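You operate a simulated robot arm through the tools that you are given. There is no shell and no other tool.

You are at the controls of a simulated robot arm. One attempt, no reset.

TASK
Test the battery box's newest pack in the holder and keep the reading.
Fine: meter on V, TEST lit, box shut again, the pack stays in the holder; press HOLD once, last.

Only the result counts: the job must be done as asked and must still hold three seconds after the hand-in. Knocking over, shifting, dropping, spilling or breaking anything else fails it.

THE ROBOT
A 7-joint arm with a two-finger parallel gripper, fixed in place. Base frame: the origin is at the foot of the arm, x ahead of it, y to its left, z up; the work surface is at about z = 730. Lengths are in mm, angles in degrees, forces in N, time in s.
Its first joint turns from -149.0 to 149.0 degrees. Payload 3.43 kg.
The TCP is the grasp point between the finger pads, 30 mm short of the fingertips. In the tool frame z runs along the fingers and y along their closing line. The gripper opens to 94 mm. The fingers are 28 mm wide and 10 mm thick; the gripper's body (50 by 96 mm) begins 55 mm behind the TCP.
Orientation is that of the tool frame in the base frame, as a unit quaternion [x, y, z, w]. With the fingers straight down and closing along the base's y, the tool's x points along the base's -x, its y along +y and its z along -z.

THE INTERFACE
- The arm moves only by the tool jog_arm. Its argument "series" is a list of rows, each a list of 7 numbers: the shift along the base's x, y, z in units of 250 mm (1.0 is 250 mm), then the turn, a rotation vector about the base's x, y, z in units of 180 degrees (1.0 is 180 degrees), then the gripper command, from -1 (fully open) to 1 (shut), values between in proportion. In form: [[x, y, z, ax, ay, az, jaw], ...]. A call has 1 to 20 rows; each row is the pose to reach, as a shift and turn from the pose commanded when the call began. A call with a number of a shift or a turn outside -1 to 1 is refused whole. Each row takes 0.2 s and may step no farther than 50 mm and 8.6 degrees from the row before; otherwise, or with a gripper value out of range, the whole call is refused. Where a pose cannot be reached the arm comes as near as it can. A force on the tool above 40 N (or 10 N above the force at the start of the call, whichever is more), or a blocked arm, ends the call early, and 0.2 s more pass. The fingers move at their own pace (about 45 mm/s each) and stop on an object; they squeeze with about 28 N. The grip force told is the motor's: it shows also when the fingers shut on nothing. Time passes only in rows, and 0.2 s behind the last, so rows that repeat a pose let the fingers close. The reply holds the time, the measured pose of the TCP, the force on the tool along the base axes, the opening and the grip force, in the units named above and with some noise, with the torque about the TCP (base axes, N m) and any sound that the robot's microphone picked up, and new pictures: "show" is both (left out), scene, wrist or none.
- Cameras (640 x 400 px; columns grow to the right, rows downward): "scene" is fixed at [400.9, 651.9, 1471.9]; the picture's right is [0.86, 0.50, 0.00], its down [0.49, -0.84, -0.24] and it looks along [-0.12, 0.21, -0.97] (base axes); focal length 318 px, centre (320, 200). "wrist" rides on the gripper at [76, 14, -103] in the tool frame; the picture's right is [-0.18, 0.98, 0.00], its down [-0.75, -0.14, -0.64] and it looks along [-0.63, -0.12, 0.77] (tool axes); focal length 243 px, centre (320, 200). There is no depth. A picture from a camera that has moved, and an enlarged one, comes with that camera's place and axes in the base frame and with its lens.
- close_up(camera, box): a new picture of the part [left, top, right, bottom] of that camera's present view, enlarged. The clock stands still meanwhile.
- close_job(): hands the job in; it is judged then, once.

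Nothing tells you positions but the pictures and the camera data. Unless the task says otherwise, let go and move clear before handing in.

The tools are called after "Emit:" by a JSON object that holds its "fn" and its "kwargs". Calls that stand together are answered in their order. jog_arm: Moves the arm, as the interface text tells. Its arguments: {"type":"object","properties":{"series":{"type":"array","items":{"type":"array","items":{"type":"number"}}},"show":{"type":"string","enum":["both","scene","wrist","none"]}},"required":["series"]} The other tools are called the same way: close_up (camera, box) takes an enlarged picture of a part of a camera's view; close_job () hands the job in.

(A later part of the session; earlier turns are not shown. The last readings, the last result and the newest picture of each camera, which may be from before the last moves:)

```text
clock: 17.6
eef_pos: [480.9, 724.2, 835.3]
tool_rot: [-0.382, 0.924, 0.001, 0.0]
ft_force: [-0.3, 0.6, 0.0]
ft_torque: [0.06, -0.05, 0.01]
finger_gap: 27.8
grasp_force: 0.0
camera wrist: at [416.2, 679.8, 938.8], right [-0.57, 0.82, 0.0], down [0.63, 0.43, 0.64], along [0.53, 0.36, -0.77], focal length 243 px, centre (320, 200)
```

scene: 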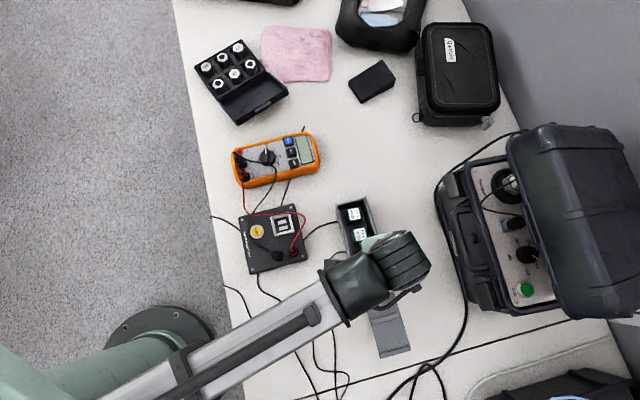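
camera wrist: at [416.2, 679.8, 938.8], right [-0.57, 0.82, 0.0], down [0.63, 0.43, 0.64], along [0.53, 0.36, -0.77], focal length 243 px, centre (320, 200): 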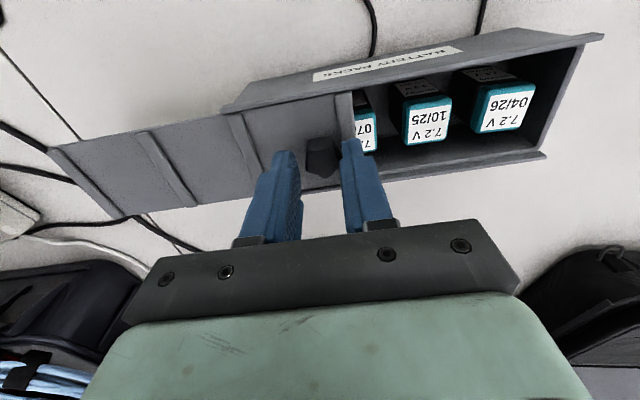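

The packs so far read 04/26, 10/25 and a third starting "07/". I'll open it a bit more to read the third date.

Emit:
{"fn": "jog_arm", "kwargs": {"series": [[0.0085, -0.0085, 0, 0, 0, 0, 0.42], [0.017, -0.017, 0, 0, 0, 0, 0.42], [0.0255, -0.0255, 0, 0, 0, 0, 0.42], [0.034, -0.034, 0, 0, 0, 0, 0.42], [0.0425, -0.0425, 0, 0, 0, 0, 0.42]]}}

Emit:
{"fn": "close_up", "kwargs": {"camera": "wrist", "box": [300, 30, 560, 190]}}

```text
clock: 18.8
eef_pos: [491.8, 713.9, 835.6]
tool_rot: [-0.383, 0.924, 0.001, 0.0]
ft_force: [-0.9, 0.2, 0.6]
ft_torque: [0.06, 0.01, 0.0]
finger_gap: 27.5
grasp_force: 0.8
camera wrist: at [426.6, 669.3, 938.9], right [-0.57, 0.82, 0.0], down [0.63, 0.43, 0.64], along [0.53, 0.36, -0.77], focal length 243 px, centre (320, 200)
```

scene: 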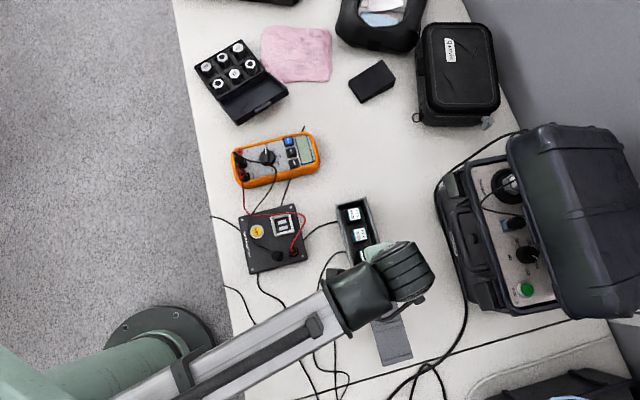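
wrist: 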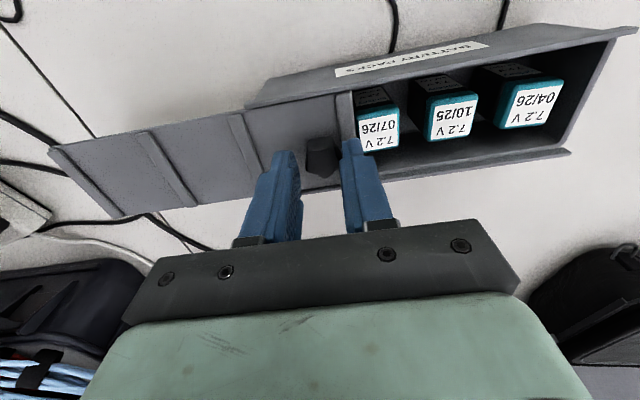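

```text
2.46 times, centred on (430, 110) of wrist
camera zoom: at [426.6, 669.3, 938.9], right [-0.57, 0.82, 0.0], down [0.63, 0.43, 0.64], along [0.53, 0.36, -0.77], focal length 597 px, centre (49, 422)
```

zoom: 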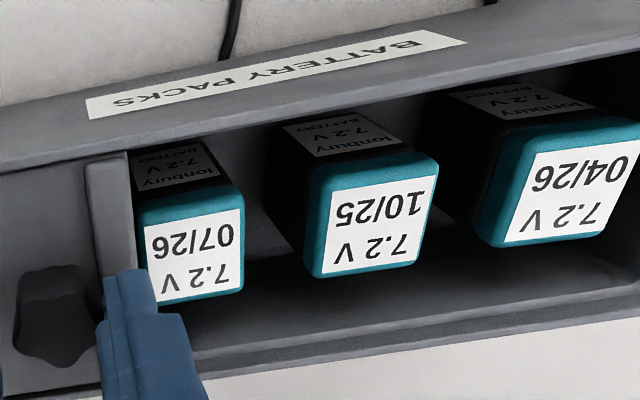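

The third pack reads 07/26. I'll push the lid a bit further to check for a fourth pack and to make room for the grip.

Emit:
{"fn": "jog_arm", "kwargs": {"series": [[0.0085, -0.0085, 0, 0, 0, 0, 0.42], [0.017, -0.017, 0, 0, 0, 0, 0.42], [0.0255, -0.0255, 0, 0, 0, 0, 0.42], [0.034, -0.034, 0, 0, 0, 0, 0.42]]}}

Emit:
{"fn": "close_up", "kwargs": {"camera": "wrist", "box": [300, 30, 560, 190]}}

```text
clock: 19.8
eef_pos: [499.0, 706.0, 835.4]
tool_rot: [-0.383, 0.924, 0.001, 0.0]
ft_force: [-0.8, 0.6, 0.3]
ft_torque: [0.05, 0.01, -0.02]
finger_gap: 27.7
grasp_force: 0.4
camera wrist: at [435.2, 661.0, 939.0], right [-0.57, 0.82, 0.0], down [0.63, 0.43, 0.64], along [0.53, 0.36, -0.77], focal length 243 px, centre (320, 200)
```

scene: 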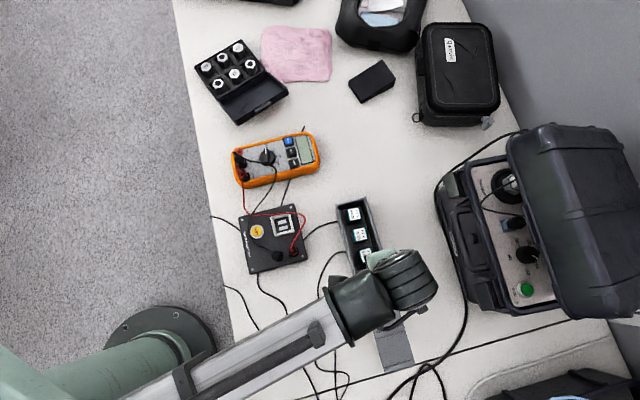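
wrist: 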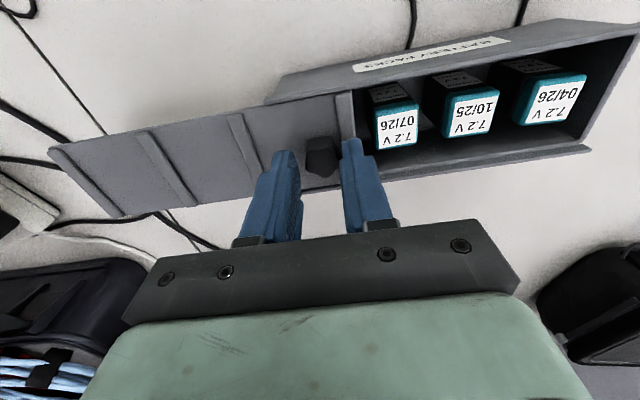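

```text
2.46 times, centred on (430, 110) of wrist
camera zoom: at [435.2, 661.0, 939.0], right [-0.57, 0.82, 0.0], down [0.63, 0.43, 0.64], along [0.53, 0.36, -0.77], focal length 597 px, centre (49, 422)
```

zoom: 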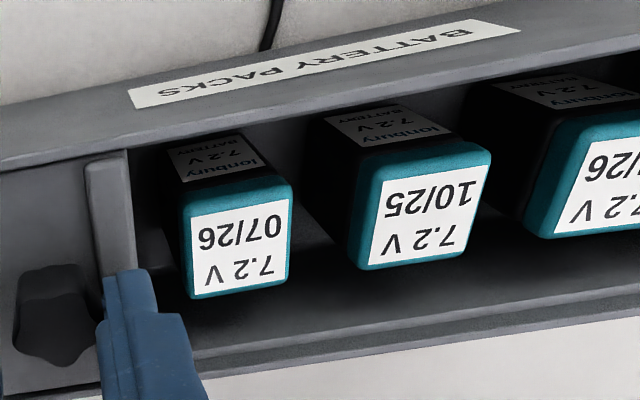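

The packs sit about 45 mm apart, so a fourth could be hidden under the last part of the lid. I'll lift off the knob and look under the lid from the knob end.

Emit:
{"fn": "jog_arm", "kwargs": {"series": [[-0.008, 0.008, 0, 0, 0, 0, 0.3], [-0.008, 0.008, 0.1, 0, 0, 0, 0.2], [-0.008, 0.008, 0.25, 0, 0, 0, 0], [-0.1, 0.1, 0.35, 0, 0, -0.045, 0], [-0.2, 0.2, 0.4, 0, 0, -0.09, 0], [-0.3, 0.3, 0.45, 0, 0, -0.135, 0], [-0.4, 0.4, 0.45, 0, 0, -0.18, 0], [-0.46, 0.48, 0.45, 0, 0, -0.225, 0], [-0.5, 0.52, 0.45, 0, 0, -0.27, 0], [-0.5, 0.52, 0.45, 0, 0, -0.315, 0], [-0.5, 0.52, 0.45, 0, 0, -0.36, 0], [-0.5, 0.52, 0.45, 0, 0, -0.405, 0], [-0.5, 0.52, 0.45, 0, 0, -0.44, 0], [-0.5, 0.52, 0.45, 0, 0, -0.44, 0]]}}

```text
clock: 22.8
eef_pos: [374.0, 835.9, 948.2]
tool_rot: [0.295, 0.956, 0.0, 0.0]
ft_force: [-0.4, -0.9, -0.3]
ft_torque: [-0.02, -0.03, 0.01]
finger_gap: 47.0
grasp_force: 0.0
camera wrist: at [318.9, 889.5, 1051.4], right [0.71, 0.71, 0.0], down [0.54, -0.54, 0.64], along [0.46, -0.45, -0.77], focal length 243 px, centre (320, 200)
```

scene: 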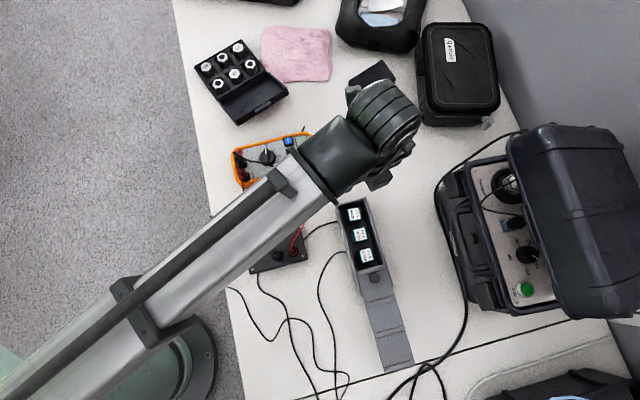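
wrist: 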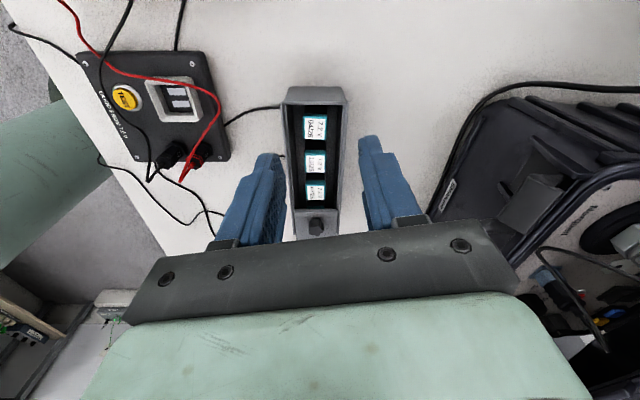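

Emit:
{"fn": "close_up", "kwargs": {"camera": "wrist", "box": [265, 80, 365, 245]}}

Emit:
{"fn": "close_up", "kwargs": {"camera": "scene", "box": [325, 190, 425, 375]}}

Emit:
{"fn": "close_up", "kwargs": {"camera": "wrist", "box": [70, 40, 240, 190]}}

```text
2.42 times, centred on (315, 162) of wrist
camera zoom: at [318.9, 889.5, 1051.4], right [0.71, 0.71, 0.0], down [0.54, -0.54, 0.64], along [0.46, -0.45, -0.77], focal length 588 px, centre (332, 291)
```

zoom: 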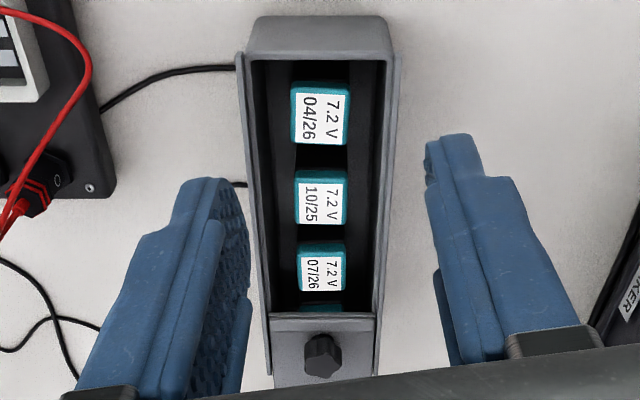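

```text
2.16 times, centred on (375, 282) of scene
camera zoom: at [400.9, 651.9, 1471.9], right [0.86, 0.5, 0.0], down [0.49, -0.84, -0.24], along [-0.12, 0.21, -0.97], focal length 686 px, centre (201, 22)
```

zoom: 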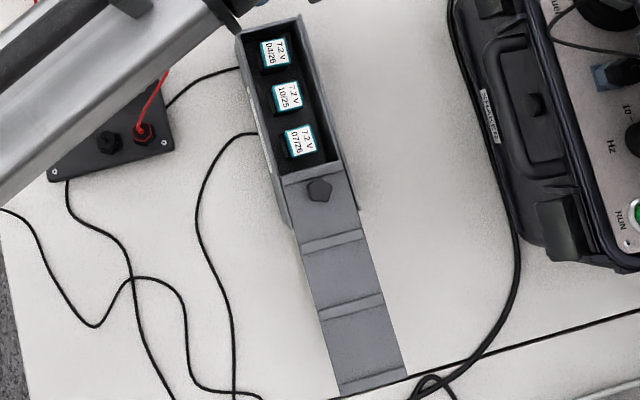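

```text
2.67 times, centred on (155, 115) of wrist
camera zoom: at [318.9, 889.5, 1051.4], right [0.71, 0.71, 0.0], down [0.54, -0.54, 0.64], along [0.46, -0.45, -0.77], focal length 647 px, centre (760, 427)
```

zoom: 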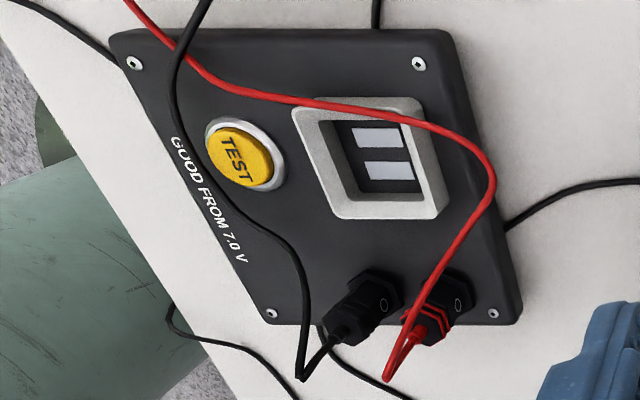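

There is a fourth pack: a teal edge shows under the lid. I'll go back to the knob and open further to read its date.

Emit:
{"fn": "jog_arm", "kwargs": {"series": [[0.05, -0.05, 0, 0, 0, 0.04, 0.15], [0.1, -0.1, 0, 0, 0, 0.08, 0.15], [0.15, -0.15, 0, 0, 0, 0.12, 0.15], [0.2, -0.2, 0, 0, 0, 0.16, 0.15], [0.25, -0.25, 0, 0, 0, 0.2, 0.15], [0.3, -0.3, 0, 0, 0, 0.24, 0.15], [0.35, -0.35, 0, 0, 0, 0.28, 0.15], [0.4, -0.4, -0.05, 0, 0, 0.32, 0.15], [0.44, -0.45, -0.1, 0, 0, 0.36, 0.15], [0.47, -0.49, -0.15, 0, 0, 0.4, 0.15], [0.492, -0.512, -0.2, 0, 0, 0.44, 0.15], [0.492, -0.512, -0.28, 0, 0, 0.44, 0.15], [0.492, -0.512, -0.28, 0, 0, 0.44, 0.15]], "show": "wrist"}}

```text
clock: 25.6
eef_pos: [497.0, 707.3, 877.4]
tool_rot: [-0.383, 0.924, 0.001, 0.0]
ft_force: [0.5, 0.1, 0.7]
ft_torque: [0.01, 0.0, 0.01]
finger_gap: 40.0
grasp_force: 0.1
camera wrist: at [433.5, 662.7, 980.4], right [-0.57, 0.82, 0.0], down [0.63, 0.43, 0.64], along [0.53, 0.36, -0.77], focal length 243 px, centre (320, 200)
```

wrist: 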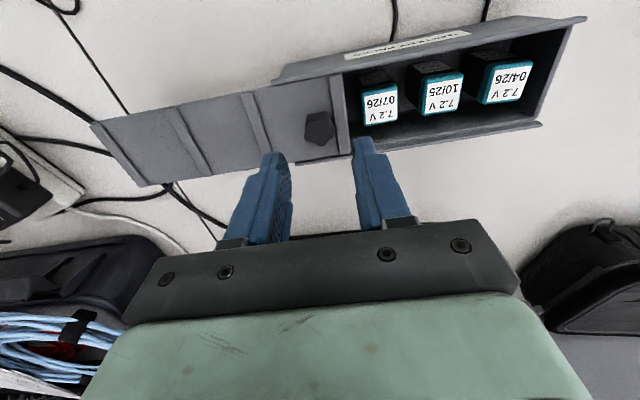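

Emit:
{"fn": "jog_arm", "kwargs": {"series": [[0, 0, -0.08, 0, 0, 0, 0.15], [0, 0, -0.16, 0, 0, 0, 0.15], [0, 0, -0.17, 0, 0, 0, 0.42], [0, 0, -0.17, 0, 0, 0, 0.42], [0.008, -0.008, -0.17, 0, 0, 0, 0.42], [0.0165, -0.0165, -0.17, 0, 0, 0, 0.42], [0.025, -0.025, -0.17, 0, 0, 0, 0.42]], "show": "wrist"}}

```text
clock: 27.2
eef_pos: [502.9, 701.9, 834.8]
tool_rot: [-0.383, 0.924, 0.002, 0.0]
ft_force: [0.0, 0.2, -0.6]
ft_torque: [0.02, 0.0, 0.0]
finger_gap: 27.6
grasp_force: 0.1
camera wrist: at [439.3, 657.2, 938.6], right [-0.57, 0.82, 0.0], down [0.63, 0.43, 0.64], along [0.53, 0.36, -0.77], focal length 243 px, centre (320, 200)
```

wrist: 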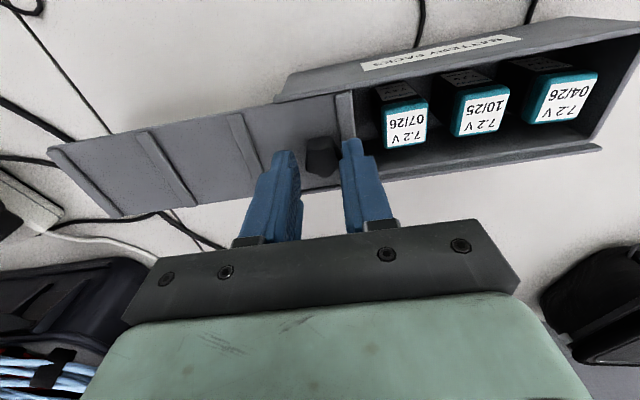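

Emit:
{"fn": "jog_arm", "kwargs": {"series": [[0.0085, -0.0085, 0, 0, 0, 0, 0.42], [0.017, -0.017, 0, 0, 0, 0, 0.42], [0.0255, -0.0255, 0, 0, 0, 0, 0.42], [0.034, -0.034, 0, 0, 0, 0, 0.42]], "show": "wrist"}}

Emit:
{"fn": "close_up", "kwargs": {"camera": "wrist", "box": [300, 30, 560, 190]}}

```text
clock: 28.2
eef_pos: [512.3, 693.3, 834.3]
tool_rot: [-0.383, 0.924, 0.001, 0.001]
ft_force: [-0.6, 0.5, 0.2]
ft_torque: [0.01, -0.02, 0.03]
finger_gap: 27.7
grasp_force: 0.0
camera wrist: at [447.7, 648.1, 938.6], right [-0.57, 0.82, 0.0], down [0.63, 0.43, 0.64], along [0.53, 0.36, -0.77], focal length 243 px, centre (320, 200)
```

wrist: 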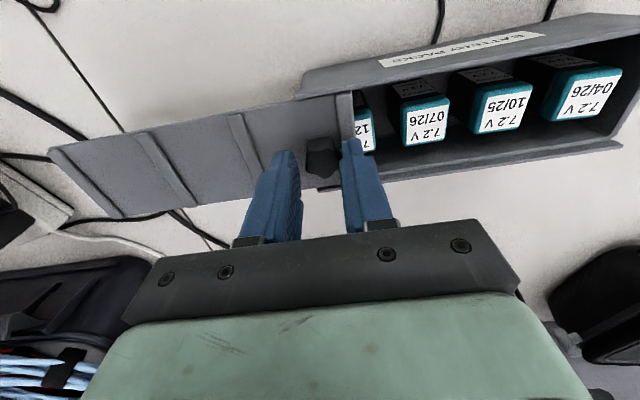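

```text
2.46 times, centred on (430, 110) of wrist
camera zoom: at [447.7, 648.1, 938.6], right [-0.57, 0.82, 0.0], down [0.63, 0.43, 0.64], along [0.53, 0.36, -0.77], focal length 597 px, centre (49, 422)
```

zoom: 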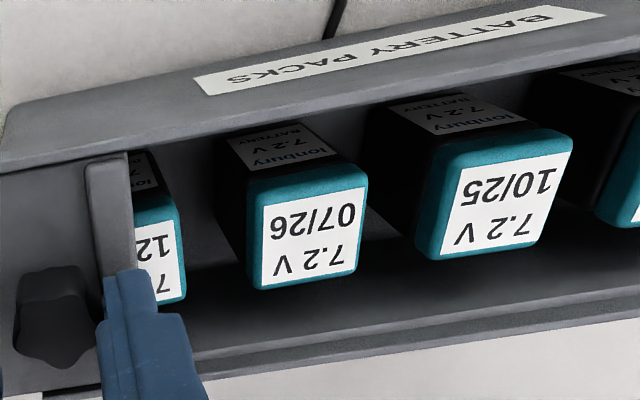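

The fourth pack starts with "12/", so I need its year. I'll open a bit more.

Emit:
{"fn": "jog_arm", "kwargs": {"series": [[0.0085, -0.0085, 0, 0, 0, 0, 0.42], [0.017, -0.017, 0, 0, 0, 0, 0.42], [0.0255, -0.0255, 0, 0, 0, 0, 0.42]], "show": "wrist"}}

Emit:
{"fn": "close_up", "kwargs": {"camera": "wrist", "box": [300, 30, 560, 190]}}

```text
clock: 29.0
eef_pos: [517.7, 685.4, 836.2]
tool_rot: [-0.383, 0.924, 0.001, 0.0]
ft_force: [-0.6, 1.3, 0.0]
ft_torque: [-0.01, 0.05, 0.0]
finger_gap: 27.7
grasp_force: 0.0
camera wrist: at [454.0, 641.7, 938.9], right [-0.57, 0.82, 0.0], down [0.63, 0.43, 0.64], along [0.53, 0.36, -0.77], focal length 243 px, centre (320, 200)
```

wrist: 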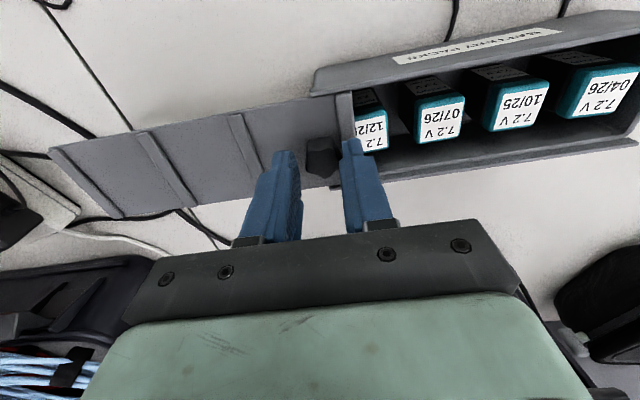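

```text
2.46 times, centred on (430, 110) of wrist
camera zoom: at [454.0, 641.7, 938.9], right [-0.57, 0.82, 0.0], down [0.63, 0.43, 0.64], along [0.53, 0.36, -0.77], focal length 597 px, centre (49, 422)
```

zoom: 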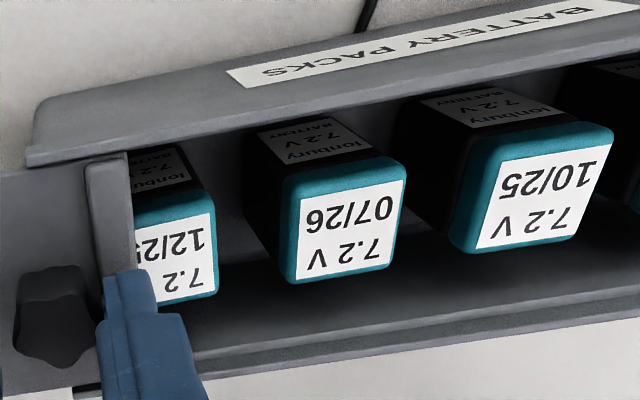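

Emit:
{"fn": "close_up", "kwargs": {"camera": "wrist", "box": [335, 80, 400, 160]}}

```text
5.00 times, centred on (368, 120) of wrist
camera zoom: at [454.0, 641.7, 938.9], right [-0.57, 0.82, 0.0], down [0.63, 0.43, 0.64], along [0.53, 0.36, -0.77], focal length 1213 px, centre (82, 600)
```

zoom: 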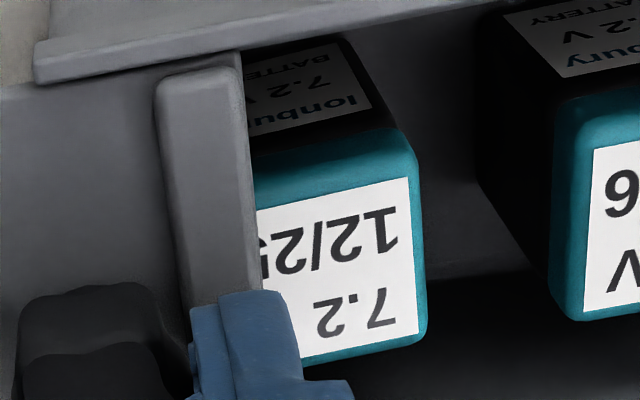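

The partial digit looks like a 5, but I'll confirm it by looking under the lid from the knob end.

Emit:
{"fn": "jog_arm", "kwargs": {"series": [[-0.008, 0.008, 0, 0, 0, 0, 0.3], [-0.008, 0.008, 0.1, 0, 0, 0, 0.2], [-0.008, 0.008, 0.25, 0, 0, 0, 0], [-0.08, 0.08, 0.25, 0, 0, -0.045, 0], [-0.15, 0.15, 0.25, 0, 0, -0.09, 0], [-0.22, 0.22, 0.25, 0, 0, -0.135, 0], [-0.29, 0.29, 0.25, 0, 0, -0.18, 0], [-0.34, 0.36, 0.25, 0, 0, -0.225, 0], [-0.38, 0.4, 0.25, 0, 0, -0.27, 0], [-0.4, 0.42, 0.25, 0, 0, -0.315, 0], [-0.4, 0.42, 0.25, 0, 0, -0.36, 0], [-0.4, 0.42, 0.25, 0, 0, -0.405, 0], [-0.4, 0.42, 0.25, 0, 0, -0.44, 0], [-0.4, 0.42, 0.25, 0, 0, -0.44, 0]]}}

Emit:
{"fn": "close_up", "kwargs": {"camera": "wrist", "box": [250, 80, 390, 245]}}

Emit:
{"fn": "close_up", "kwargs": {"camera": "scene", "box": [325, 190, 425, 375]}}

```text
clock: 32.0
eef_pos: [417.7, 791.8, 898.0]
tool_rot: [0.295, 0.956, 0.001, 0.001]
ft_force: [0.2, -0.6, -0.1]
ft_torque: [-0.04, -0.03, -0.01]
finger_gap: 46.9
grasp_force: 0.2
camera wrist: at [363.2, 845.5, 1001.4], right [0.71, 0.71, 0.0], down [0.54, -0.54, 0.64], along [0.46, -0.45, -0.77], focal length 243 px, centre (320, 200)
```

scene: 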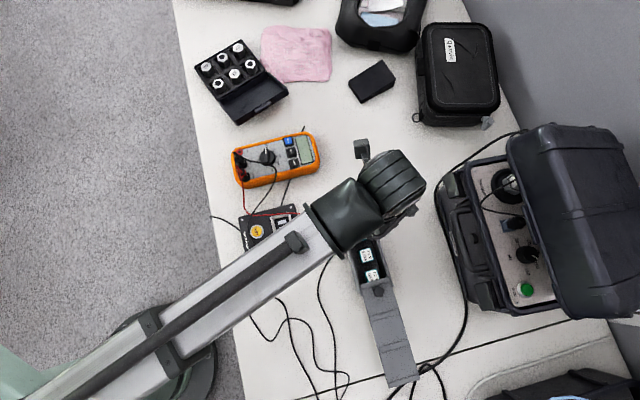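
wrist: 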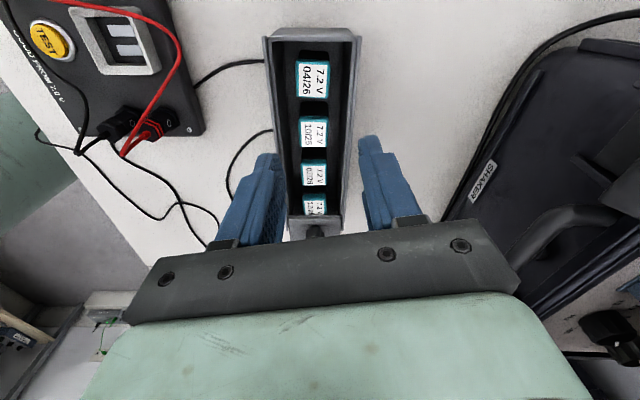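

```text
2.42 times, centred on (320, 162) of wrist
camera zoom: at [363.2, 845.5, 1001.4], right [0.71, 0.71, 0.0], down [0.54, -0.54, 0.64], along [0.46, -0.45, -0.77], focal length 588 px, centre (320, 291)
```

zoom: 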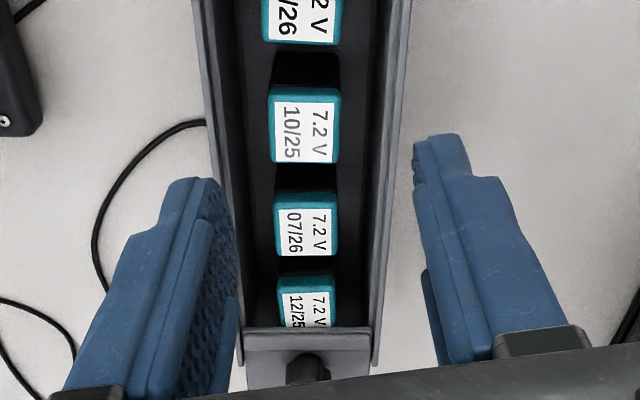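

```text
2.16 times, centred on (375, 282) of scene
camera zoom: at [400.9, 651.9, 1471.9], right [0.86, 0.5, 0.0], down [0.49, -0.84, -0.24], along [-0.12, 0.21, -0.97], focal length 686 px, centre (201, 22)
```

zoom: 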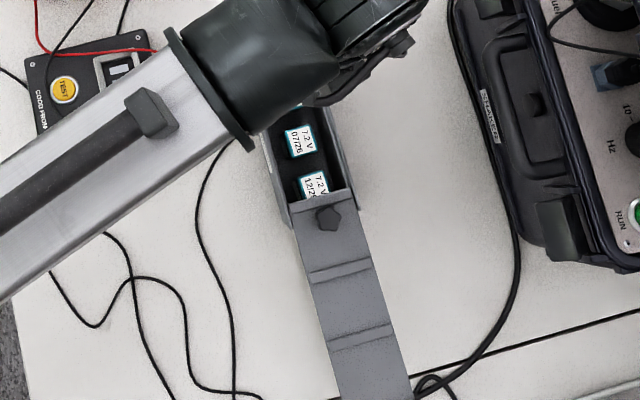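

Emit:
{"fn": "close_up", "kwargs": {"camera": "wrist", "box": [290, 130, 345, 230]}}

Emit:
{"fn": "close_up", "kwargs": {"camera": "wrist", "box": [295, 180, 335, 225]}}

Emit:
{"fn": "close_up", "kwargs": {"camera": "wrist", "box": [0, 0, 220, 150]}}

```text
4.00 times, centred on (318, 180) of wrist
camera zoom: at [363.2, 845.5, 1001.4], right [0.71, 0.71, 0.0], down [0.54, -0.54, 0.64], along [0.46, -0.45, -0.77], focal length 970 px, centre (330, 280)
```

zoom: 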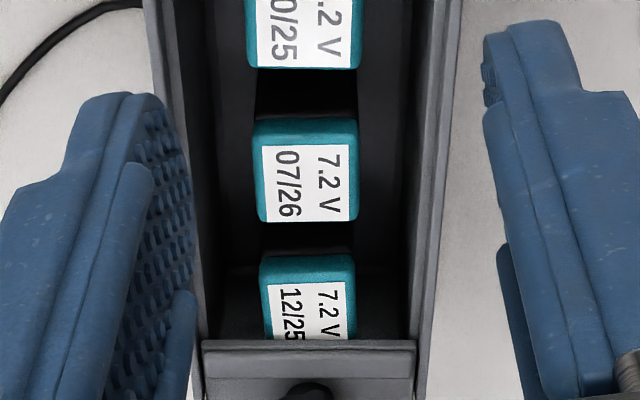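

```text
8.89 times, centred on (315, 202) of wrist
camera zoom: at [363.2, 845.5, 1001.4], right [0.71, 0.71, 0.0], down [0.54, -0.54, 0.64], along [0.46, -0.45, -0.77], focal length 2157 px, centre (364, 178)
```

zoom: 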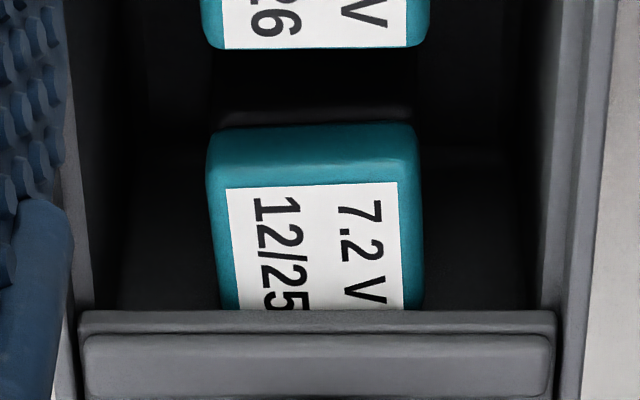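

```text
2.67 times, centred on (110, 75) of wrist
camera zoom: at [363.2, 845.5, 1001.4], right [0.71, 0.71, 0.0], down [0.54, -0.54, 0.64], along [0.46, -0.45, -0.77], focal length 647 px, centre (880, 533)
```

zoom: 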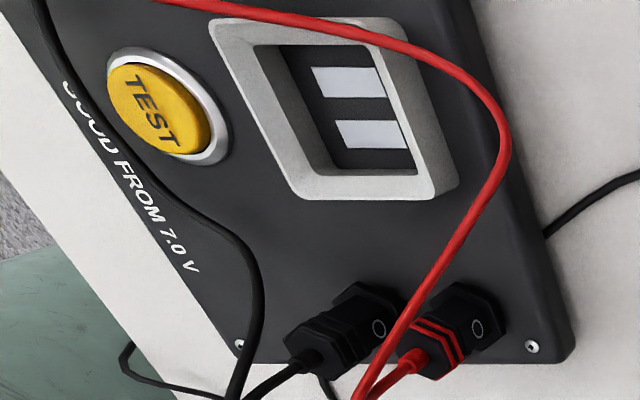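

The dates are 04/26, 10/25, 07/26 and 12/25, so the newest pack is 07/26, third from the knob end. Now I need accurate measurements of that pack and the holder recess.

Emit:
{"fn": "close_up", "kwargs": {"camera": "scene", "box": [350, 240, 395, 285]}}

Emit:
{"fn": "close_up", "kwargs": {"camera": "scene", "box": [260, 200, 310, 245]}}

Emit:
{"fn": "close_up", "kwargs": {"camera": "wrist", "box": [60, 0, 200, 90]}}

```text
8.89 times, centred on (372, 262) of scene
camera zoom: at [400.9, 651.9, 1471.9], right [0.86, 0.5, 0.0], down [0.49, -0.84, -0.24], along [-0.12, 0.21, -0.97], focal length 2822 px, centre (-147, -356)
```

zoom: 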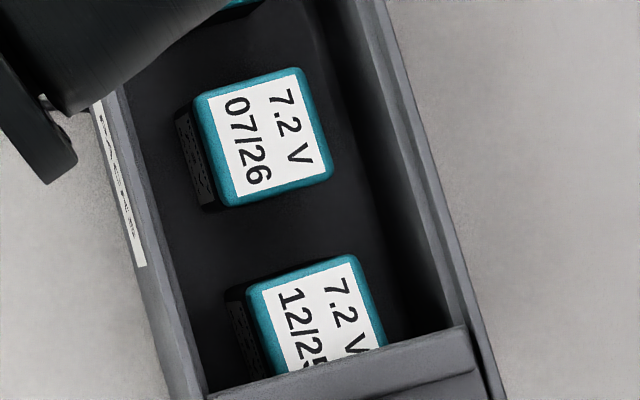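

```text
8.89 times, centred on (285, 222) of scene
camera zoom: at [400.9, 651.9, 1471.9], right [0.86, 0.5, 0.0], down [0.49, -0.84, -0.24], along [-0.12, 0.21, -0.97], focal length 2822 px, centre (631, 0)
```

zoom: 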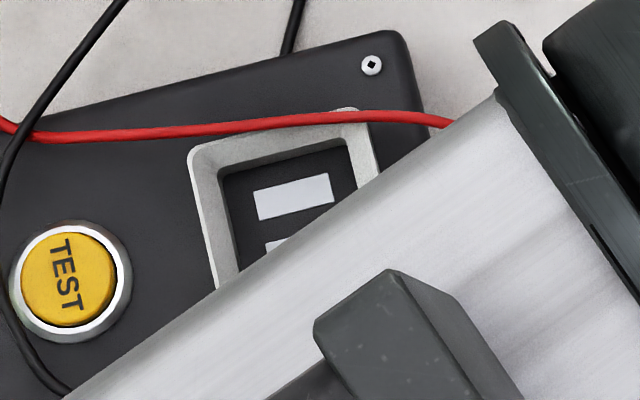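

```text
4.44 times, centred on (130, 45) of wrist
camera zoom: at [363.2, 845.5, 1001.4], right [0.71, 0.71, 0.0], down [0.54, -0.54, 0.64], along [0.46, -0.45, -0.77], focal length 1078 px, centre (1164, 889)
```

zoom: 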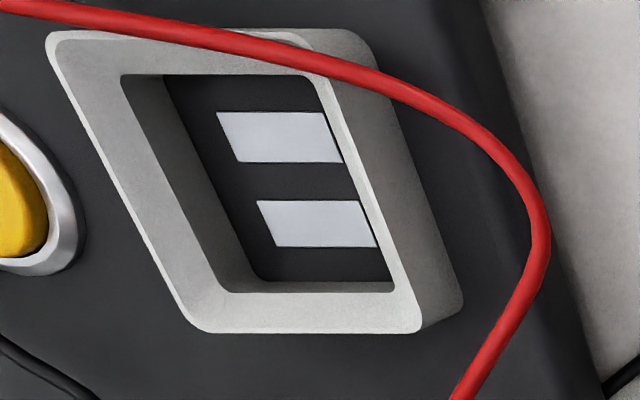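

The pack is about 26 mm square and stands at 45°. Next I'll look closely at the holder recess, the cables and the TEST button.

Emit:
{"fn": "jog_arm", "kwargs": {"series": [[-0.1, -0.06, 0.04, 0, 0, 0.038, 0], [-0.2, -0.13, 0.06, 0, 0, 0.076, 0], [-0.3, -0.2, 0.06, 0, 0, 0.114, 0], [-0.42, -0.27, 0.02, 0, 0, 0.152, 0], [-0.532, -0.344, -0.05, 0, 0, 0.19, 0], [-0.532, -0.344, -0.12, 0, 0, 0.19, 0], [-0.532, -0.344, -0.12, 0, 0, 0.19, 0]]}}

Emit:
{"fn": "close_up", "kwargs": {"camera": "wrist", "box": [200, 0, 440, 200]}}

```text
clock: 33.6
eef_pos: [286.1, 704.9, 868.4]
tool_rot: [-0.001, 1.0, 0.0, 0.001]
ft_force: [-0.7, -0.1, 0.2]
ft_torque: [0.0, 0.05, 0.01]
finger_gap: 46.8
grasp_force: 0.0
camera wrist: at [209.7, 718.4, 971.7], right [0.18, 0.98, 0.0], down [0.75, -0.14, 0.64], along [0.63, -0.12, -0.77], focal length 243 px, centre (320, 200)
```

scene: 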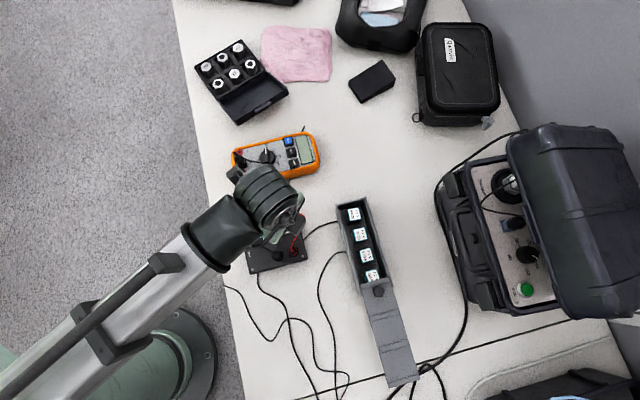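
wrist: 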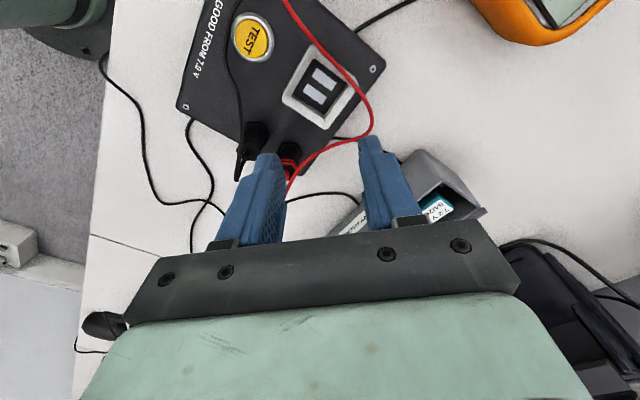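

```text
2.00 times, centred on (320, 100) of wrist
camera zoom: at [209.7, 718.4, 971.7], right [0.18, 0.98, 0.0], down [0.75, -0.14, 0.64], along [0.63, -0.12, -0.77], focal length 485 px, centre (320, 400)
```

zoom: 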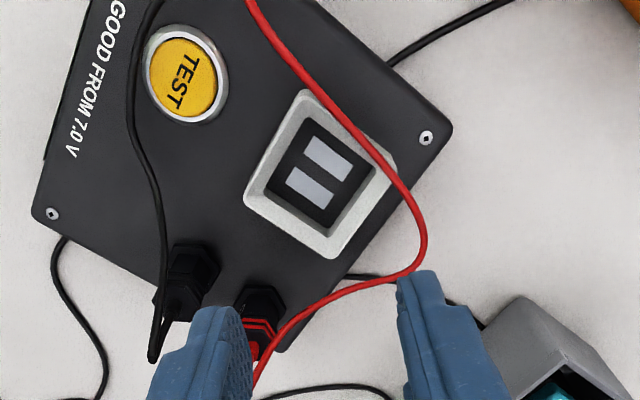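

Emit:
{"fn": "close_up", "kwargs": {"camera": "wrist", "box": [270, 30, 390, 140]}}

Emit:
{"fn": "close_up", "kwargs": {"camera": "wrist", "box": [220, 0, 330, 80]}}

Emit:
{"fn": "close_up", "kwargs": {"camera": "wrist", "box": [390, 140, 500, 235]}}

```text
3.64 times, centred on (330, 85) of wrist
camera zoom: at [209.7, 718.4, 971.7], right [0.18, 0.98, 0.0], down [0.75, -0.14, 0.64], along [0.63, -0.12, -0.77], focal length 882 px, centre (284, 618)
```

zoom: 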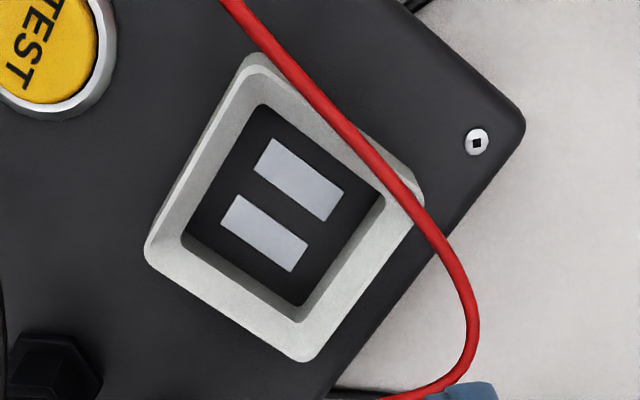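

```text
5.00 times, centred on (275, 40) of wrist
camera zoom: at [209.7, 718.4, 971.7], right [0.18, 0.98, 0.0], down [0.75, -0.14, 0.64], along [0.63, -0.12, -0.77], focal length 1213 px, centre (545, 1000)
```

zoom: 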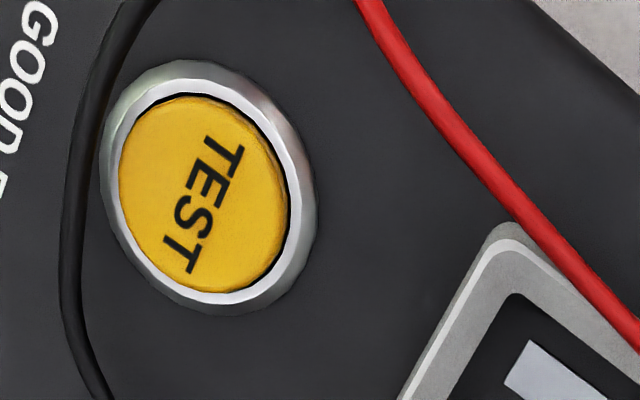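

```text
4.21 times, centred on (445, 188) of wrist
camera zoom: at [209.7, 718.4, 971.7], right [0.18, 0.98, 0.0], down [0.75, -0.14, 0.64], along [0.63, -0.12, -0.77], focal length 1022 px, centre (-206, 253)
```

zoom: 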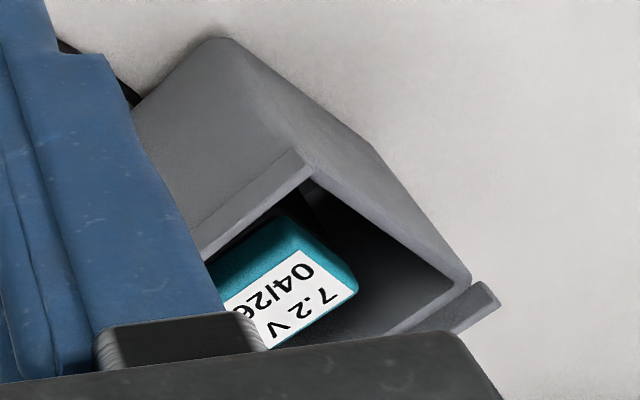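

Emit:
{"fn": "close_up", "kwargs": {"camera": "wrist", "box": [305, 40, 365, 90]}}

Emit:
{"fn": "close_up", "kwargs": {"camera": "wrist", "box": [300, 80, 370, 135]}}

```text
8.00 times, centred on (335, 65) of wrist
camera zoom: at [209.7, 718.4, 971.7], right [0.18, 0.98, 0.0], down [0.75, -0.14, 0.64], along [0.63, -0.12, -0.77], focal length 1941 px, centre (200, 1280)
```

zoom: 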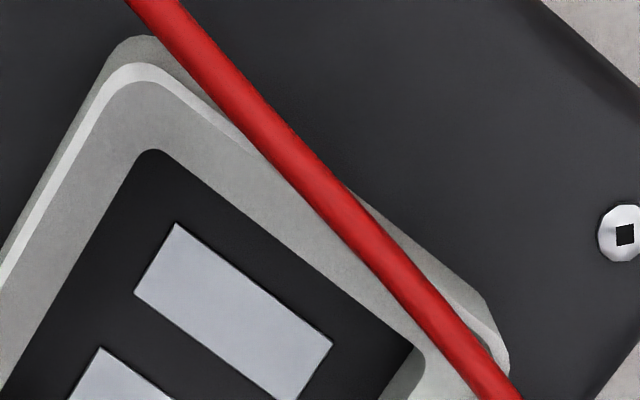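

```text
7.27 times, centred on (335, 108) of wrist
camera zoom: at [209.7, 718.4, 971.7], right [0.18, 0.98, 0.0], down [0.75, -0.14, 0.64], along [0.63, -0.12, -0.77], focal length 1764 px, centre (211, 873)
```

zoom: 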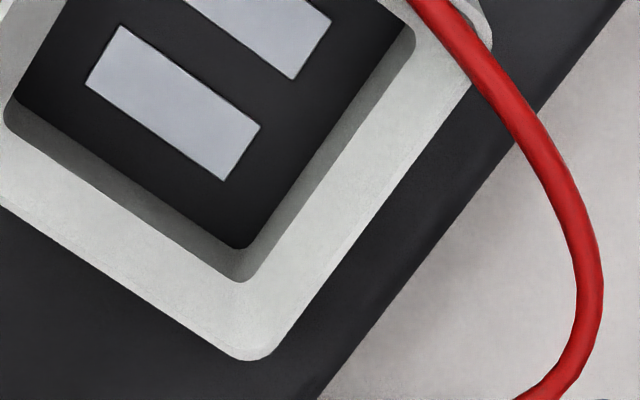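

The holder recess centre comes out at about (266, 707), with the rim at z≈765, turned 45°, roughly 33 mm square and 13 mm deep. I'll now hover over the 07/26 pack at about (460, 739, top 787).

Emit:
{"fn": "jog_arm", "kwargs": {"series": [[0.1, 0.02, 0.03, 0, 0, 0.0417, 0.236], [0.22, 0.045, 0.03, 0, 0, 0.0833, 0.236], [0.34, 0.07, 0.03, 0, 0, 0.125, 0.236], [0.46, 0.09, 0.03, 0, 0, 0.1667, 0.236], [0.58, 0.115, 0, 0, 0, 0.2083, 0.236], [0.696, 0.137, -0.075, 0, 0, 0.25, 0.236], [0.696, 0.137, -0.075, 0, 0, 0.25, 0.236]], "show": "wrist"}}

Emit:
{"fn": "close_up", "kwargs": {"camera": "wrist", "box": [230, 80, 430, 220]}}

```text
clock: 35.2
eef_pos: [459.6, 738.8, 849.0]
tool_rot: [-0.383, 0.924, 0.001, 0.0]
ft_force: [0.0, 1.1, -0.1]
ft_torque: [-0.02, -0.01, 0.0]
finger_gap: 35.9
grasp_force: 0.1
camera wrist: at [395.4, 694.2, 952.7], right [-0.57, 0.82, 0.0], down [0.63, 0.43, 0.64], along [0.53, 0.37, -0.77], focal length 243 px, centre (320, 200)
```

wrist: 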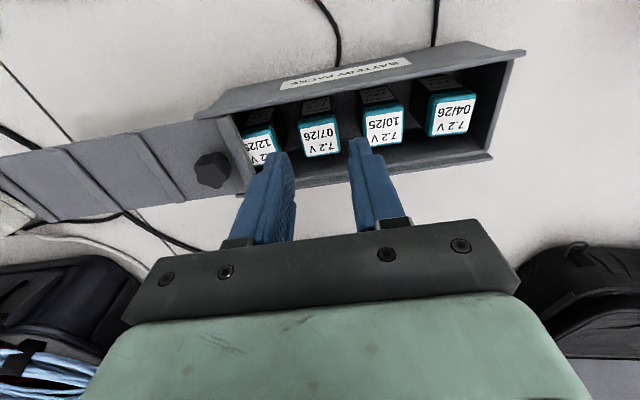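

```text
2.86 times, centred on (330, 150) of wrist
camera zoom: at [395.4, 694.2, 952.7], right [-0.57, 0.82, 0.0], down [0.63, 0.43, 0.64], along [0.53, 0.37, -0.77], focal length 693 px, centre (291, 343)
```

zoom: 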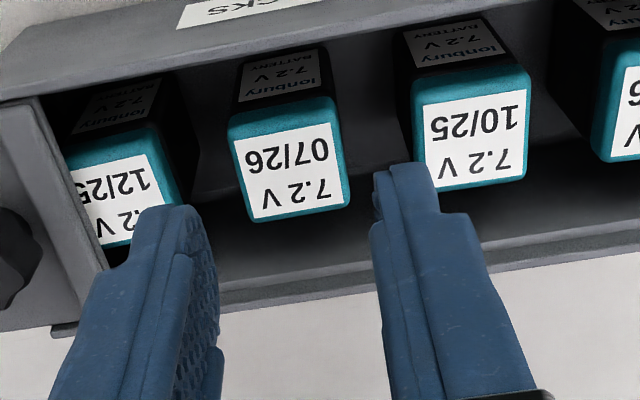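

The pack is centered under the gripper. I'll lower the fingers into the gaps beside it, to about 24 mm below its top.

Emit:
{"fn": "jog_arm", "kwargs": {"series": [[0, 0, -0.05, 0, 0, 0, 0.236], [0, 0, -0.1, 0, 0, 0, 0.236], [0, 0, -0.14, 0, 0, 0, 0.236], [0, 0, -0.18, 0, 0, 0, 0.236], [0, 0, -0.22, 0, 0, 0, 0.236], [0, 0, -0.227, 0, 0, 0, 0.236]], "show": "wrist"}}

Emit:
{"fn": "close_up", "kwargs": {"camera": "wrist", "box": [230, 80, 430, 220]}}

```text
clock: 36.6
eef_pos: [459.9, 739.8, 791.9]
tool_rot: [-0.383, 0.924, 0.002, 0.001]
ft_force: [0.5, 0.2, -0.6]
ft_torque: [-0.01, 0.0, -0.04]
finger_gap: 36.0
grasp_force: 0.1
camera wrist: at [395.0, 694.7, 895.7], right [-0.57, 0.82, 0.0], down [0.63, 0.43, 0.64], along [0.53, 0.36, -0.77], focal length 243 px, centre (320, 200)
```

wrist: 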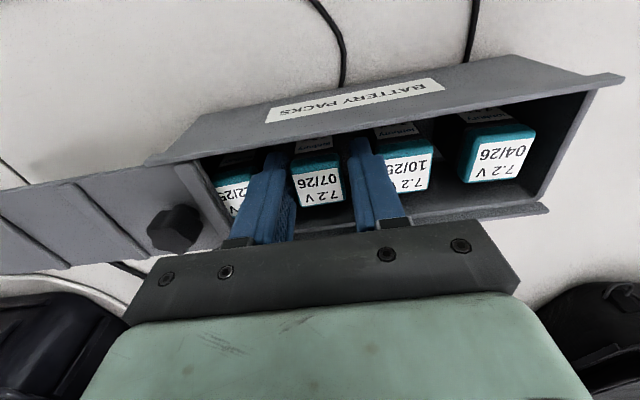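

```text
2.86 times, centred on (330, 150) of wrist
camera zoom: at [395.0, 694.7, 895.7], right [-0.57, 0.82, 0.0], down [0.63, 0.43, 0.64], along [0.53, 0.36, -0.77], focal length 693 px, centre (291, 343)
```

zoom: 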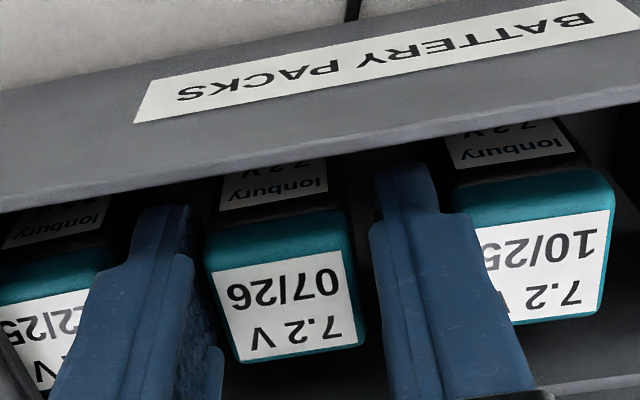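

Emit:
{"fn": "jog_arm", "kwargs": {"series": [[0, 0, 0, 0, 0, 0, 0.4], [0, 0, 0, 0, 0, 0, 0.6], [0, 0, 0, 0, 0, 0, 1], [0, 0, 0, 0, 0, 0, 1], [0, 0, 0, 0, 0, 0, 1]], "show": "wrist"}}

```text
clock: 37.8
eef_pos: [459.3, 739.2, 792.7]
tool_rot: [-0.383, 0.924, 0.001, 0.001]
ft_force: [0.8, 1.8, 26.7]
ft_torque: [-0.05, -0.11, 0.0]
finger_gap: 27.4
grasp_force: 28.0
camera wrist: at [394.8, 694.5, 897.0], right [-0.57, 0.82, 0.0], down [0.63, 0.43, 0.64], along [0.53, 0.37, -0.77], focal length 243 px, centre (320, 200)
```

wrist: 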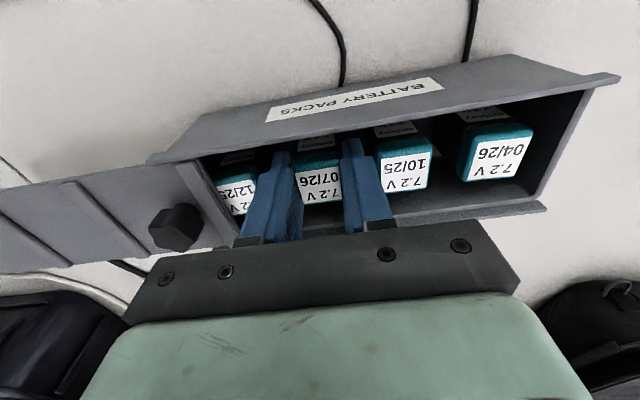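

The pack is gripped at a gap of 27.4 mm with 28 N. I'll lift it slowly.

Emit:
{"fn": "jog_arm", "kwargs": {"series": [[0, 0, 0.01, 0, 0, 0, 1], [0, 0, 0.02, 0, 0, 0, 1], [0, 0, 0.04, 0, 0, 0, 1], [0, 0, 0.07, 0, 0, 0, 1], [0, 0, 0.1, 0, 0, 0, 1]], "show": "wrist"}}

```text
clock: 39.0
eef_pos: [458.8, 740.2, 817.0]
tool_rot: [-0.383, 0.924, 0.002, 0.0]
ft_force: [0.3, 0.4, -1.7]
ft_torque: [0.01, 0.0, 0.02]
finger_gap: 27.3
grasp_force: 28.1
camera wrist: at [395.2, 695.2, 920.7], right [-0.57, 0.82, 0.0], down [0.63, 0.43, 0.64], along [0.53, 0.36, -0.77], focal length 243 px, centre (320, 200)
```

wrist: 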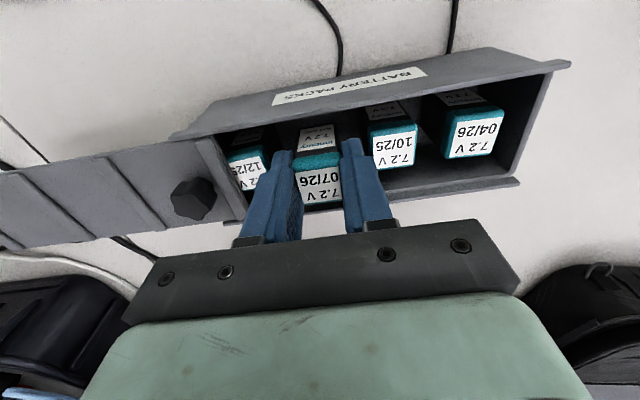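

Emit:
{"fn": "jog_arm", "kwargs": {"series": [[0, 0, 0.06, 0, 0, 0, 1], [0, 0, 0.12, 0, 0, 0, 1], [0, 0, 0.2, 0, 0, 0, 1], [0, 0, 0.28, 0, 0, 0, 1], [0, 0, 0.36, 0, 0, 0, 1], [0, 0, 0.36, 0, 0, 0, 1]]}}

Emit:
{"fn": "close_up", "kwargs": {"camera": "wrist", "box": [230, 80, 430, 220]}}

Emit:
{"fn": "close_up", "kwargs": {"camera": "scene", "box": [330, 200, 430, 300]}}

```text
clock: 40.4
eef_pos: [459.9, 739.8, 908.4]
tool_rot: [-0.383, 0.924, 0.001, -0.001]
ft_force: [-0.9, 0.2, -1.0]
ft_torque: [-0.01, 0.0, 0.01]
finger_gap: 27.2
grasp_force: 28.0
camera wrist: at [395.1, 695.6, 1011.2], right [-0.57, 0.82, 0.0], down [0.63, 0.43, 0.64], along [0.53, 0.36, -0.77], focal length 243 px, centre (320, 200)
```

scene: 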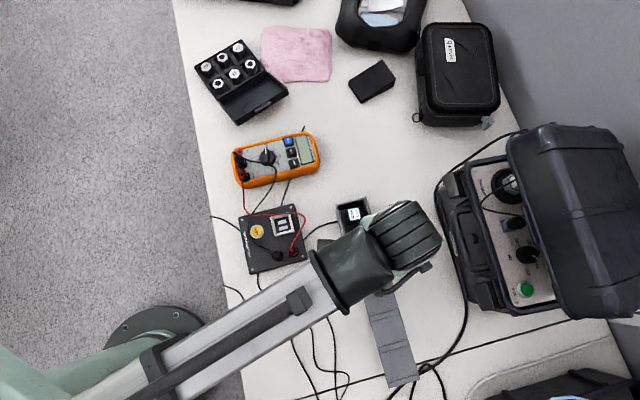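
wrist: 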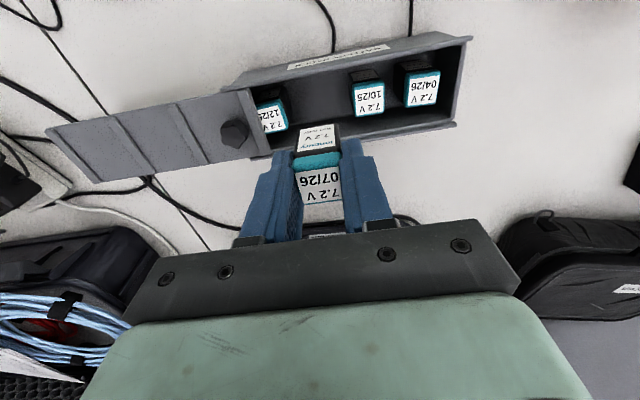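

```text
2.86 times, centred on (330, 150) of wrist
camera zoom: at [395.1, 695.6, 1011.2], right [-0.57, 0.82, 0.0], down [0.63, 0.43, 0.64], along [0.53, 0.36, -0.77], focal length 693 px, centre (291, 343)
```

zoom: 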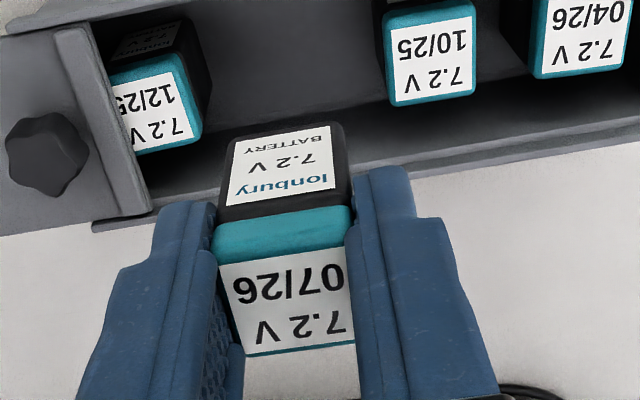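

```text
4.00 times, centred on (380, 250) of scene
camera zoom: at [400.9, 651.9, 1471.9], right [0.86, 0.5, 0.0], down [0.49, -0.84, -0.24], along [-0.12, 0.21, -0.97], focal length 1270 px, centre (80, 0)
```

zoom: 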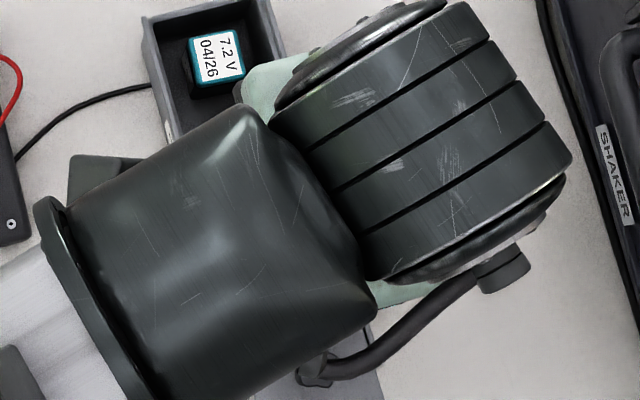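

The pack is about 50 mm tall. The red lead lies on the holder's rim, and my fingertips would come close to it at this grip depth. I'll put the pack back in its slot briefly and regrip about 13 mm higher.

Emit:
{"fn": "jog_arm", "kwargs": {"series": [[0, 0, -0.1, 0, 0, 0, 1], [0, 0, -0.2, 0, 0, 0, 1], [0, 0, -0.3, 0, 0, 0, 1], [0, 0, -0.38, 0, 0, 0, 1], [0, 0, -0.42, 0, 0, 0, 1], [0, 0, -0.44, 0, 0, 0, 1], [0, 0, -0.448, 0, 0, 0, 1]], "show": "wrist"}}

```text
clock: 42.0
eef_pos: [459.7, 740.2, 795.9]
tool_rot: [-0.383, 0.924, 0.001, -0.001]
ft_force: [0.1, -1.0, -1.0]
ft_torque: [0.05, 0.01, 0.04]
finger_gap: 27.0
grasp_force: 27.7
camera wrist: at [394.9, 695.0, 898.8], right [-0.57, 0.82, 0.0], down [0.63, 0.43, 0.64], along [0.53, 0.36, -0.77], focal length 243 px, centre (320, 200)
```

wrist: 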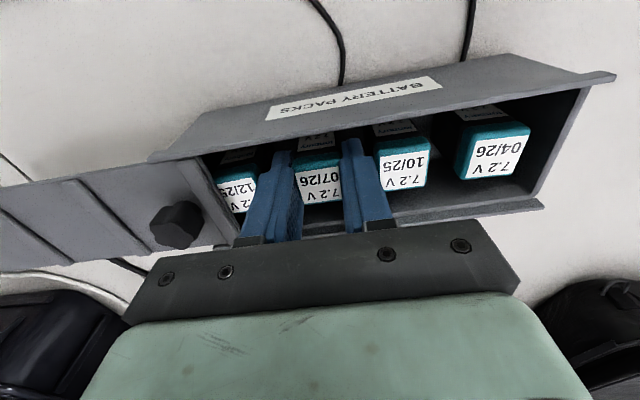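

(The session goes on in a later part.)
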